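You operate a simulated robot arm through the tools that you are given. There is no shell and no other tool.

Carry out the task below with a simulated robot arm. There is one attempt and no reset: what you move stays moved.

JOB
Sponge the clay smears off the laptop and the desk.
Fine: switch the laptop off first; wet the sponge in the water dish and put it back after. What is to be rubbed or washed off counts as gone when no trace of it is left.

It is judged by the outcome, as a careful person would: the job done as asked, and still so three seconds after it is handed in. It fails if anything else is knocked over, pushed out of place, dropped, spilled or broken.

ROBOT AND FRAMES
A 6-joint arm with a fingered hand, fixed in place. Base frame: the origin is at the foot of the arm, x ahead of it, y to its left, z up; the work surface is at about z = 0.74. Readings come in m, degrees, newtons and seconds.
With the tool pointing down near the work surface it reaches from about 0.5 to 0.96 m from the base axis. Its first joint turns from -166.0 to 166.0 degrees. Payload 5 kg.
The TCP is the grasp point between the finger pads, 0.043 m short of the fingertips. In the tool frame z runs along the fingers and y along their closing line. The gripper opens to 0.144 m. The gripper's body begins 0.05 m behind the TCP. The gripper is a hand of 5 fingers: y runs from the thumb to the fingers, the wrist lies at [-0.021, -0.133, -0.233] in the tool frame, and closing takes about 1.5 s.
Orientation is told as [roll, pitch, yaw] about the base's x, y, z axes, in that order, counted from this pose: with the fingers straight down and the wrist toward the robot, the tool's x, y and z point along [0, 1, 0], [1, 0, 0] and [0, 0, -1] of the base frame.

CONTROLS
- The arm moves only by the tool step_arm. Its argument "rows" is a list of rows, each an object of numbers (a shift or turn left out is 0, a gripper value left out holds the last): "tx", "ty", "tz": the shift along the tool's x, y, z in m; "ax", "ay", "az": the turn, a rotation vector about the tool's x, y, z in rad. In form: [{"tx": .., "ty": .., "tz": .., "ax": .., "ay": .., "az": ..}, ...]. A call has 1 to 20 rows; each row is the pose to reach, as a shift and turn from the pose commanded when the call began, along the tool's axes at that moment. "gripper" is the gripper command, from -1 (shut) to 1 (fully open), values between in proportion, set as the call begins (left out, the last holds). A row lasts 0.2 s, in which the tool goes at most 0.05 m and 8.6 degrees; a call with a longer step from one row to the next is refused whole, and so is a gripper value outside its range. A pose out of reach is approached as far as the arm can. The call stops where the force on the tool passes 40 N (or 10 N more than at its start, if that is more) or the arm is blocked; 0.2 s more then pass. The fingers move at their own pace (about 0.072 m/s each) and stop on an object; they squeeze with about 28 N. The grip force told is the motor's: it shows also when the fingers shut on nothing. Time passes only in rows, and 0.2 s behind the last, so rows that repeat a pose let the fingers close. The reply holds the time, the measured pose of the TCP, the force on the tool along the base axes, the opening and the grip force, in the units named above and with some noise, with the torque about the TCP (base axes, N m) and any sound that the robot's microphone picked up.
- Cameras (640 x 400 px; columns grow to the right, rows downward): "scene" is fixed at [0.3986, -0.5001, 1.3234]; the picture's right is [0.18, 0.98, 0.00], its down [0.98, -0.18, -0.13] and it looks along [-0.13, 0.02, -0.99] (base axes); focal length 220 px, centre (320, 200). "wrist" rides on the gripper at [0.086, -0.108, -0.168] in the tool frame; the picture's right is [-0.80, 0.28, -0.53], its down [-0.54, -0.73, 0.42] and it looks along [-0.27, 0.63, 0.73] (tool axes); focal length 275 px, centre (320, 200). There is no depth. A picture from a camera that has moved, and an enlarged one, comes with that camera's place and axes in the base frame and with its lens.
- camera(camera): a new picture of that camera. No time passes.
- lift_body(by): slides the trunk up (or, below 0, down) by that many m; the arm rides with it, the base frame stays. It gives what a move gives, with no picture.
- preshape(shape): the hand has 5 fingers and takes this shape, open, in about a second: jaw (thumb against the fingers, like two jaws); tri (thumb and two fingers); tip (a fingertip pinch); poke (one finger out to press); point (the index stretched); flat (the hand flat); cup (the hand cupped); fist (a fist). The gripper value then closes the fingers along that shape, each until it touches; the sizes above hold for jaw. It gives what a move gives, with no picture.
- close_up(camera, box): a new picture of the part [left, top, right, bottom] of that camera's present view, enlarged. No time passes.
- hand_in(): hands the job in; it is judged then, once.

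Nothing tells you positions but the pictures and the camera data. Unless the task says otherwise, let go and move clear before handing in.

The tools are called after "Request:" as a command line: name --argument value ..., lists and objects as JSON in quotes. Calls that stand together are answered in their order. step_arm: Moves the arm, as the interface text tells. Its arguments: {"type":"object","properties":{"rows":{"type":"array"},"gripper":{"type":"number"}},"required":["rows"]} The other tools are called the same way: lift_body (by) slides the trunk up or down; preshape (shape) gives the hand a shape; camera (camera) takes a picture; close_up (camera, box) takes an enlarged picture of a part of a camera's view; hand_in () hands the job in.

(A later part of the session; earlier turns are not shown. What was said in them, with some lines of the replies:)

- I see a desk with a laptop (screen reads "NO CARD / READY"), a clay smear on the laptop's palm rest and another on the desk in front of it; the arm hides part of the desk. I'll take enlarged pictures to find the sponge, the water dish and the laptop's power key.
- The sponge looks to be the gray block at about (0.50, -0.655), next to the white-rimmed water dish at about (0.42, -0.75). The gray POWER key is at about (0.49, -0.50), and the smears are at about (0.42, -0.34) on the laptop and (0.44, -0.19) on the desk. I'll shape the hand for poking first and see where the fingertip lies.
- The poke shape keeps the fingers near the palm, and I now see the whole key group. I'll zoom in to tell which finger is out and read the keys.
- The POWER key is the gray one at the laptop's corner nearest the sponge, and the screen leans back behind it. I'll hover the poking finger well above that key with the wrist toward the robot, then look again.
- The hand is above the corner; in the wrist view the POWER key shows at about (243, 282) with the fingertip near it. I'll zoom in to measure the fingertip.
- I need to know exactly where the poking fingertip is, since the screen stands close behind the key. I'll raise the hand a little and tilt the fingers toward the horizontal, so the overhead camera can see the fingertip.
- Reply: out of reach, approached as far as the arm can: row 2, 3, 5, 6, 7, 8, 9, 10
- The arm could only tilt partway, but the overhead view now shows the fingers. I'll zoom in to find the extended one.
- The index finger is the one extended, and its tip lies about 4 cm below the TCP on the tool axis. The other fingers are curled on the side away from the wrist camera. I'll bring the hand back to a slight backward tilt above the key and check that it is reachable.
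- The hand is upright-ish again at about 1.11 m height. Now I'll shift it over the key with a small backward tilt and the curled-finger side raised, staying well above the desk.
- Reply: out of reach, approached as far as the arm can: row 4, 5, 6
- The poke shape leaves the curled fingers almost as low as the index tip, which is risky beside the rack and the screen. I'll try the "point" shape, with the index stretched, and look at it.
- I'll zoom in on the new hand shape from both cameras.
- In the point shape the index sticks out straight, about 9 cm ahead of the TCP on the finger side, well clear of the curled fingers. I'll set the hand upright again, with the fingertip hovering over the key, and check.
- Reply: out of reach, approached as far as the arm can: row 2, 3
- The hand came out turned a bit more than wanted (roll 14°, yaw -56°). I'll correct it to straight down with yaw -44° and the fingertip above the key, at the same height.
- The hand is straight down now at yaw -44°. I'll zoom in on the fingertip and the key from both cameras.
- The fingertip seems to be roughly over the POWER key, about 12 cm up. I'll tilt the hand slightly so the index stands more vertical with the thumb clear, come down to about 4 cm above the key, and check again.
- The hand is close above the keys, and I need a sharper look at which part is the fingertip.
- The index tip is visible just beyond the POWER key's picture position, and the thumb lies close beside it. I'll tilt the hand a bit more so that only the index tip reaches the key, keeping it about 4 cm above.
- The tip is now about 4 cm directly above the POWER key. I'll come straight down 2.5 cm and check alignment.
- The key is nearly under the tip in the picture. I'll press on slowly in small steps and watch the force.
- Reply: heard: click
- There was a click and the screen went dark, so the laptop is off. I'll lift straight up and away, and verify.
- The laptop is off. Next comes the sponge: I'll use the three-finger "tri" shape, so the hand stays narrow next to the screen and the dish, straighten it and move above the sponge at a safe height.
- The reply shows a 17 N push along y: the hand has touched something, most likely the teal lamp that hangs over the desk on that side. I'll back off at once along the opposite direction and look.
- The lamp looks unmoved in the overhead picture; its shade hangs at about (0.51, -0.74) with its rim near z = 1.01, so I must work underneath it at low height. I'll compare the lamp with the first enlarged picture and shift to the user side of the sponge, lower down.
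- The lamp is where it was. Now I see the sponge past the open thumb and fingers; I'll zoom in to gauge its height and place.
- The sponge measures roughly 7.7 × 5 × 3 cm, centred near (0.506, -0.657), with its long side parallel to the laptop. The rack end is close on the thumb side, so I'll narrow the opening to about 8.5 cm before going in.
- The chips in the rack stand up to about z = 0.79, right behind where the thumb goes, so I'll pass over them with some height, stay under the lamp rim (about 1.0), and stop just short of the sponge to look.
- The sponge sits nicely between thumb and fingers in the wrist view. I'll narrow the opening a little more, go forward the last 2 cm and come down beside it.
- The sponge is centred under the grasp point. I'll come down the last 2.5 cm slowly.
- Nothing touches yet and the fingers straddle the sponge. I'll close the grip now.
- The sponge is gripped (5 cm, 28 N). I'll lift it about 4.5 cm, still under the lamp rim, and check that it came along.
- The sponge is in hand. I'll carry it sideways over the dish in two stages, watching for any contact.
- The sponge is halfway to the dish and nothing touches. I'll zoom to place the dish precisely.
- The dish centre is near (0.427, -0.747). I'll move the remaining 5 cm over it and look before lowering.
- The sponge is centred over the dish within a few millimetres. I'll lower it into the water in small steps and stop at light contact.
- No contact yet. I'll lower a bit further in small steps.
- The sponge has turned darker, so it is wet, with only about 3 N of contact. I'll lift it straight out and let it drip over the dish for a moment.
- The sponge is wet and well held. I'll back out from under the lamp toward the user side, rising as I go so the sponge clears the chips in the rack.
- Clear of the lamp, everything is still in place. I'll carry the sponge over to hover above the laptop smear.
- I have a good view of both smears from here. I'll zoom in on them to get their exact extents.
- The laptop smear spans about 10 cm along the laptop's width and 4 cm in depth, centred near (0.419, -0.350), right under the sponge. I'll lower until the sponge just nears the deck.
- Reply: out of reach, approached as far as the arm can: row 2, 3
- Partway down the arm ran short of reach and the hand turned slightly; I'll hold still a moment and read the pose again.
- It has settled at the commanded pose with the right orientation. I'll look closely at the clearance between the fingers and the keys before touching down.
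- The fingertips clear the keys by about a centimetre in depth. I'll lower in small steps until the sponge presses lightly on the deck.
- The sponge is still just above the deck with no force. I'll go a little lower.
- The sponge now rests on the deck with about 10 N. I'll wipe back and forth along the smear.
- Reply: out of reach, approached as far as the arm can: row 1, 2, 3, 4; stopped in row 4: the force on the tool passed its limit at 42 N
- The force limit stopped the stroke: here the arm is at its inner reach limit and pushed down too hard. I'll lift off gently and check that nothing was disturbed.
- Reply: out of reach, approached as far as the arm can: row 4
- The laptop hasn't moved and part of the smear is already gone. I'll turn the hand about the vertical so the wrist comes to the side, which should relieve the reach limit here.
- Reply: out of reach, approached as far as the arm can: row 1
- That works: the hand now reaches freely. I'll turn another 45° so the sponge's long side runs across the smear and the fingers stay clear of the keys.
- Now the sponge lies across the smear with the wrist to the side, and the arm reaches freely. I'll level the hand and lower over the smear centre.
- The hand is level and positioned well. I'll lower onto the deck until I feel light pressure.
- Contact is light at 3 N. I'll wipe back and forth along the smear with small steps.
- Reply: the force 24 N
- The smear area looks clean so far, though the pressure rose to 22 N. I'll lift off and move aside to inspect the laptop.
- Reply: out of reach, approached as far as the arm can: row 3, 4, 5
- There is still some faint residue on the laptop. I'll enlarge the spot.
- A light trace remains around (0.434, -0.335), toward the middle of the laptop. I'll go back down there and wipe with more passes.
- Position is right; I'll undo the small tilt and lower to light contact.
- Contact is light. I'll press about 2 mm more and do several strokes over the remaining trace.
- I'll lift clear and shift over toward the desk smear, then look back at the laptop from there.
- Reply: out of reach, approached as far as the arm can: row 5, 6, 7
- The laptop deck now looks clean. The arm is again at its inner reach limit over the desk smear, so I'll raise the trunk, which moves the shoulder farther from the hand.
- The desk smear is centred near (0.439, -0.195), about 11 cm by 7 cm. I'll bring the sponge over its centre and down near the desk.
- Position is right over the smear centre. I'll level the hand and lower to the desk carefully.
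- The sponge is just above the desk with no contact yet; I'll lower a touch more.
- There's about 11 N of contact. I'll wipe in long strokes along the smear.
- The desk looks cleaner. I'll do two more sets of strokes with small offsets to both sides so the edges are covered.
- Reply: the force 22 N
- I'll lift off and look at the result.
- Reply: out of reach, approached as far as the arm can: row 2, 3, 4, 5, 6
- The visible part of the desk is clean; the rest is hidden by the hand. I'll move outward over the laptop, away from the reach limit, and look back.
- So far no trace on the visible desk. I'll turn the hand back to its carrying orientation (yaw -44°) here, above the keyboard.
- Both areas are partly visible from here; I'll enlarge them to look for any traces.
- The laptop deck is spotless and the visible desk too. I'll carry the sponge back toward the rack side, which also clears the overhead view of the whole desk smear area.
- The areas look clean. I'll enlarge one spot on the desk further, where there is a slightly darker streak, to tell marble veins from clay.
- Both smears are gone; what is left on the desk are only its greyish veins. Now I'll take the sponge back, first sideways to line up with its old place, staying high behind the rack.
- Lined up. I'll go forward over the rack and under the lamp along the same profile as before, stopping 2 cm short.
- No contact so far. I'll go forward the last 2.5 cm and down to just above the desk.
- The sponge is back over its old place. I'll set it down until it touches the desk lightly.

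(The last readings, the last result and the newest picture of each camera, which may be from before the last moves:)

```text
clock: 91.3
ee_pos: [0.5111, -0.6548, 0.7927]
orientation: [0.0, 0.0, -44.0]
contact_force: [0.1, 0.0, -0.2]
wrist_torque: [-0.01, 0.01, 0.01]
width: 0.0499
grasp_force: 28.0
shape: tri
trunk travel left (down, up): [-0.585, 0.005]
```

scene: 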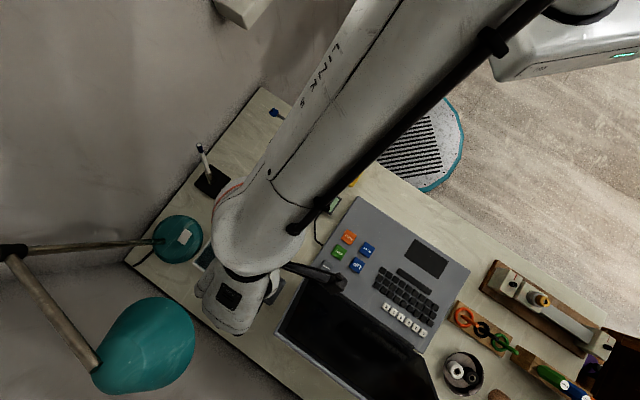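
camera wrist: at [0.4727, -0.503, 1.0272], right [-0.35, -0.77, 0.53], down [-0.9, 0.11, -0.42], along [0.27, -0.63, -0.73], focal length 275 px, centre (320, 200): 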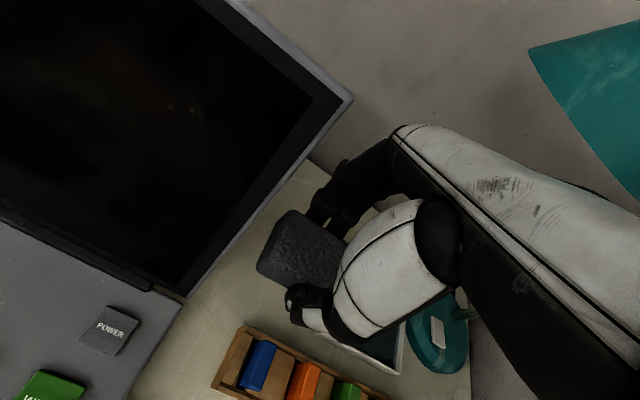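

Request:
step_arm --rows '[{"tz": 0.001}, {"tz": 0.002}, {"tz": 0.002}]'

```text
clock: 92.1
ee_pos: [0.5095, -0.6535, 0.7906]
orientation: [-0.1, 0.1, -44.0]
contact_force: [-0.2, -0.5, -0.7]
wrist_torque: [0.03, 0.02, 0.05]
width: 0.0501
grasp_force: 27.6
shape: tri
trunk travel left (down, up): [-0.585, 0.005]
```

Request:
step_arm --rows '[{"tz": 0.001}, {"tz": 0.0015}, {"tz": 0.0015}]'

```text
clock: 92.9
ee_pos: [0.5097, -0.6545, 0.7898]
orientation: [-0.1, -0.1, -44.0]
contact_force: [-1.6, -0.2, 7.7]
wrist_torque: [0.0, 0.0, -0.02]
width: 0.0501
grasp_force: 28.0
shape: tri
trunk travel left (down, up): [-0.585, 0.005]
```

The sponge rests on the desk. I'll open the fingers just enough to let go, so the thumb stays clear of the rack.

Request:
step_arm --rows '[{"tz": -0.001}, {"tz": -0.001}, {"tz": -0.001}, {"tz": -0.001}, {"tz": -0.001}]' --gripper 0.0

Request:
close_up --camera "wrist" --box '[220, 160, 380, 340]'

```text
clock: 94.1
ee_pos: [0.5106, -0.6547, 0.789]
orientation: [-0.2, 0.0, -43.9]
contact_force: [0.2, -0.6, 0.3]
wrist_torque: [-0.01, 0.03, -0.02]
width: 0.0717
grasp_force: 0.1
shape: tri
trunk travel left (down, up): [-0.585, 0.005]
```

```text
2.22 times, centred on (300, 250) of wrist
camera zoom: at [0.4917, -0.5174, 0.9572], right [-0.35, -0.77, 0.53], down [-0.9, 0.11, -0.42], along [0.27, -0.63, -0.73], focal length 612 px, centre (364, 89)
```

zoom: 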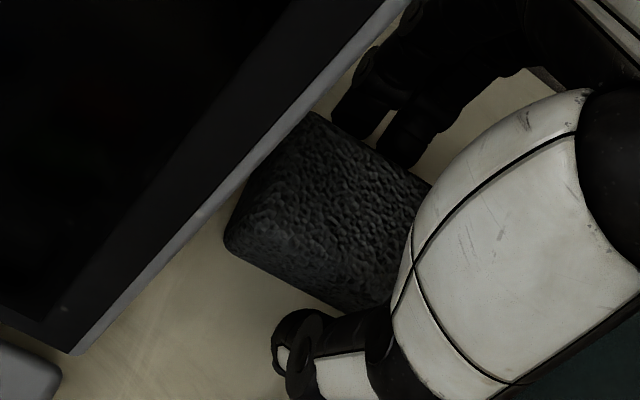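

The sponge is released and sits within a few millimetres of its first place. I'll retreat up and back out along the same path under the lamp.

Request:
step_arm --rows '[{"tz": -0.015}, {"tz": -0.031}, {"ty": -0.01, "tz": -0.05}, {"ty": -0.022, "tz": -0.068}, {"ty": -0.042, "tz": -0.077}, {"ty": -0.062, "tz": -0.088}, {"ty": -0.1, "tz": -0.12}, {"ty": -0.14, "tz": -0.15}, {"ty": -0.14, "tz": -0.15}]'

Request:
camera --camera "wrist"

Request:
camera --camera "scene"

```text
clock: 96.1
ee_pos: [0.409, -0.5526, 0.9395]
orientation: [-0.1, 0.0, -43.9]
contact_force: [1.6, 1.2, -0.1]
wrist_torque: [-0.04, 0.02, 0.0]
width: 0.0718
grasp_force: 0.1
shape: tri
trunk travel left (down, up): [-0.585, 0.005]
```

```text
taken
camera wrist: at [0.3898, -0.415, 1.1076], right [-0.35, -0.77, 0.54], down [-0.9, 0.11, -0.42], along [0.27, -0.63, -0.73], focal length 275 px, centre (320, 200)
```

wrist: 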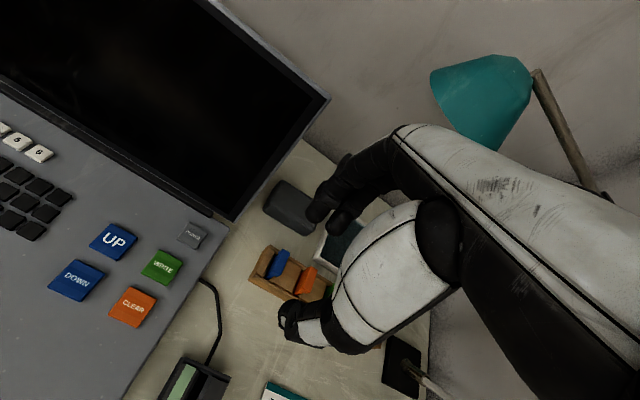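

```text
taken
```

scene: 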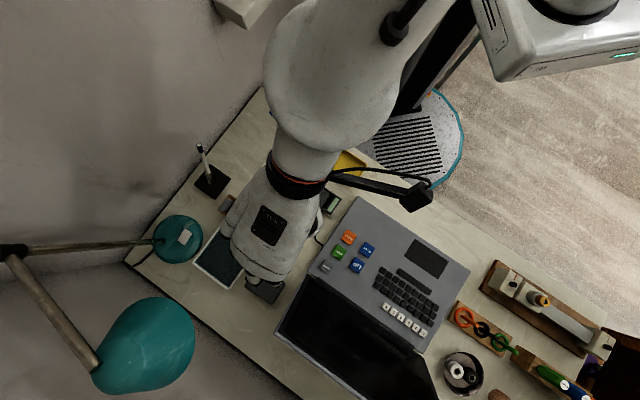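

The sponge sits where it was. I'll move the hand further up and away so the overhead camera can see the whole desk.

Request:
step_arm --rows '[{"tx": 0.03, "ty": -0.02, "tz": -0.03}, {"tx": 0.065, "ty": -0.03, "tz": -0.05}, {"tx": 0.1, "ty": -0.03, "tz": -0.07}, {"tx": 0.14, "ty": -0.03, "tz": -0.08}, {"tx": 0.18, "ty": -0.03, "tz": -0.08}, {"tx": 0.18, "ty": -0.03, "tz": -0.08}]'

Request:
camera --camera "scene"

Request:
close_up --camera "scene" --box '[120, 140, 320, 320]'

Request:
close_up --camera "scene" --box '[180, 200, 320, 310]'

```text
clock: 97.5
ee_pos: [0.5135, -0.413, 1.0327]
orientation: [2.4, 0.0, -43.2]
contact_force: [0.6, 0.3, 0.6]
wrist_torque: [0.01, 0.0, -0.01]
width: 0.072
grasp_force: 0.1
shape: tri
out of reach, approached as far as the arm can: row 5
trunk travel left (down, up): [-0.585, 0.005]
```

```text
taken
```

scene: 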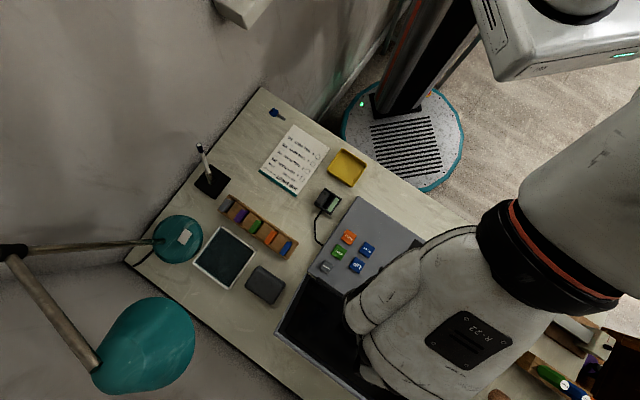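

```text
2.22 times, centred on (220, 230) of scene
camera zoom: at [0.3986, -0.5001, 1.3234], right [0.18, 0.98, 0.0], down [0.98, -0.18, -0.13], along [-0.13, 0.02, -0.99], focal length 489 px, centre (542, 133)
```

zoom: 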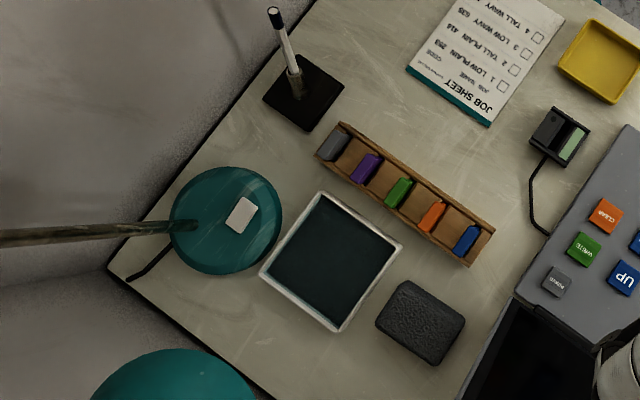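

```text
3.64 times, centred on (250, 255) of scene
camera zoom: at [0.3986, -0.5001, 1.3234], right [0.18, 0.98, 0.0], down [0.98, -0.18, -0.13], along [-0.13, 0.02, -0.99], focal length 800 px, centre (574, 0)
```

zoom: 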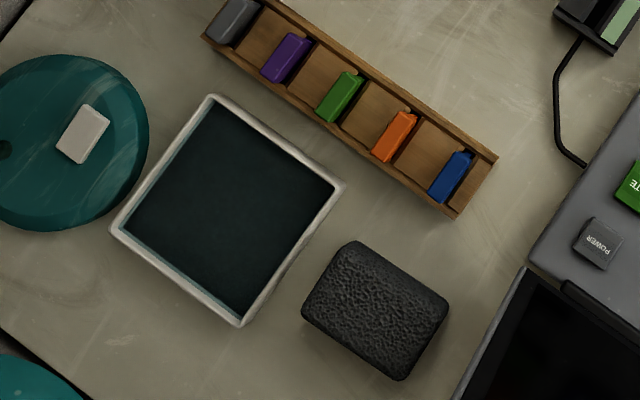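

Everything on the left side stands as before, with the sponge in its place. I'll move the hand off the laptop to a clear spot and do a last check of the whole scene.

Request:
step_arm --rows '[{"tx": -0.035, "ty": -0.01, "tz": -0.01}, {"tx": -0.07, "ty": -0.02, "tz": -0.02}, {"tx": -0.105, "ty": -0.03, "tz": -0.02}, {"tx": -0.14, "ty": -0.04, "tz": -0.02}, {"tx": -0.169, "ty": -0.0457, "tz": -0.02}, {"tx": -0.169, "ty": -0.0457, "tz": -0.02}]'

Request:
camera --camera "scene"

Request:
close_up --camera "scene" --box '[360, 180, 500, 280]'

Request:
camera --camera "wrist"

```text
clock: 98.9
ee_pos: [0.3602, -0.4971, 1.0401]
orientation: [-0.2, 0.0, -43.9]
contact_force: [-0.5, -0.3, 0.7]
wrist_torque: [0.02, -0.04, 0.01]
width: 0.0719
grasp_force: 0.0
shape: tri
trunk travel left (down, up): [-0.585, 0.005]
```

```text
taken
```

scene: 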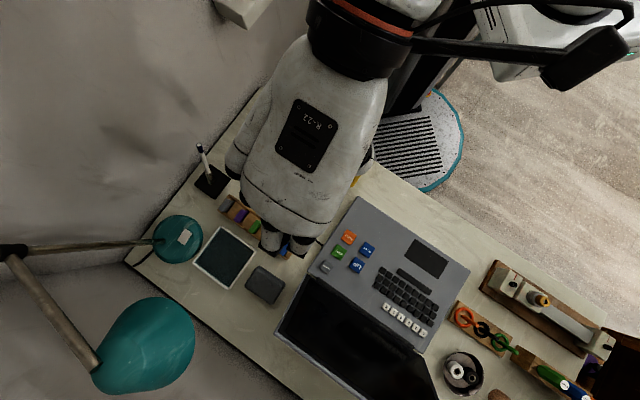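

```text
4.00 times, centred on (430, 230) of scene
camera zoom: at [0.3986, -0.5001, 1.3234], right [0.18, 0.98, 0.0], down [0.98, -0.18, -0.13], along [-0.13, 0.02, -0.99], focal length 880 px, centre (-120, 80)
```

zoom: 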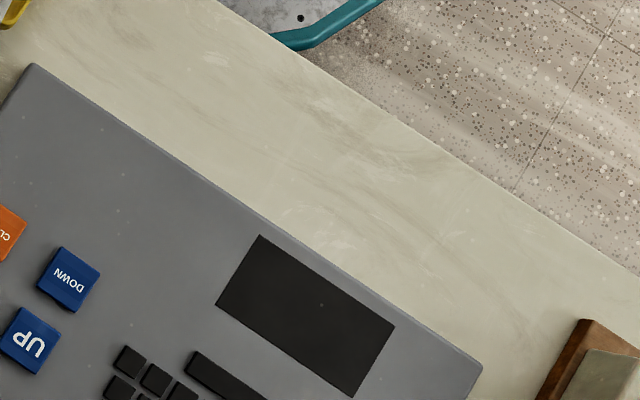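

```text
taken
camera wrist: at [0.3404, -0.359, 1.2082], right [-0.35, -0.77, 0.53], down [-0.9, 0.11, -0.42], along [0.27, -0.63, -0.73], focal length 275 px, centre (320, 200)
```

wrist: 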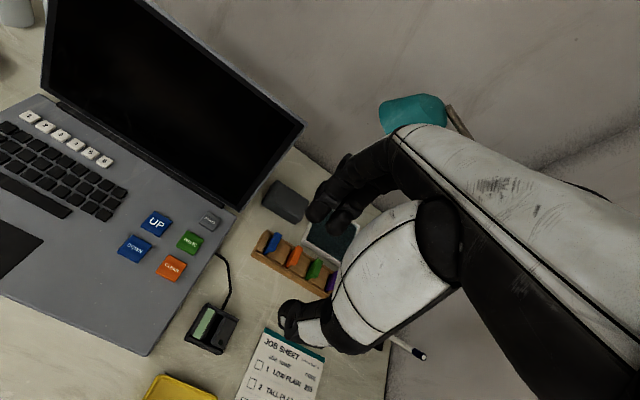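

The laptop is off, and its deck and the desk show no trace of clay. The sponge is back in its place beside the dish, nothing else has moved, and the hand is empty and clear. I'm handing the job in.

Request:
hand_in

```text
The job is handed in.
```

The clay smears are gone from the laptop and the desk. In close-up pictures I found no trace of either one, only the grey veins of the desk surface.

- **Laptop:** I switched it off first with the POWER key. It clicked and the screen went dark.
- **Sponge:** I wetted it in the water dish and wiped both smears. It is back within a few millimetres of where it was.
- **Lamp:** The hand bumped the teal lamp at about 17 N while I was reaching for the sponge. I backed off at once, and later pictures show the lamp in the same place.
- **Wiping force:** One stroke on the laptop reached 42 N and stopped itself. The laptop did not shift.

Everything else looks to be where it was. The hand is empty and clear of the desk. I left the robot's trunk raised by 11 cm, because I needed the extra reach for the desk smear.
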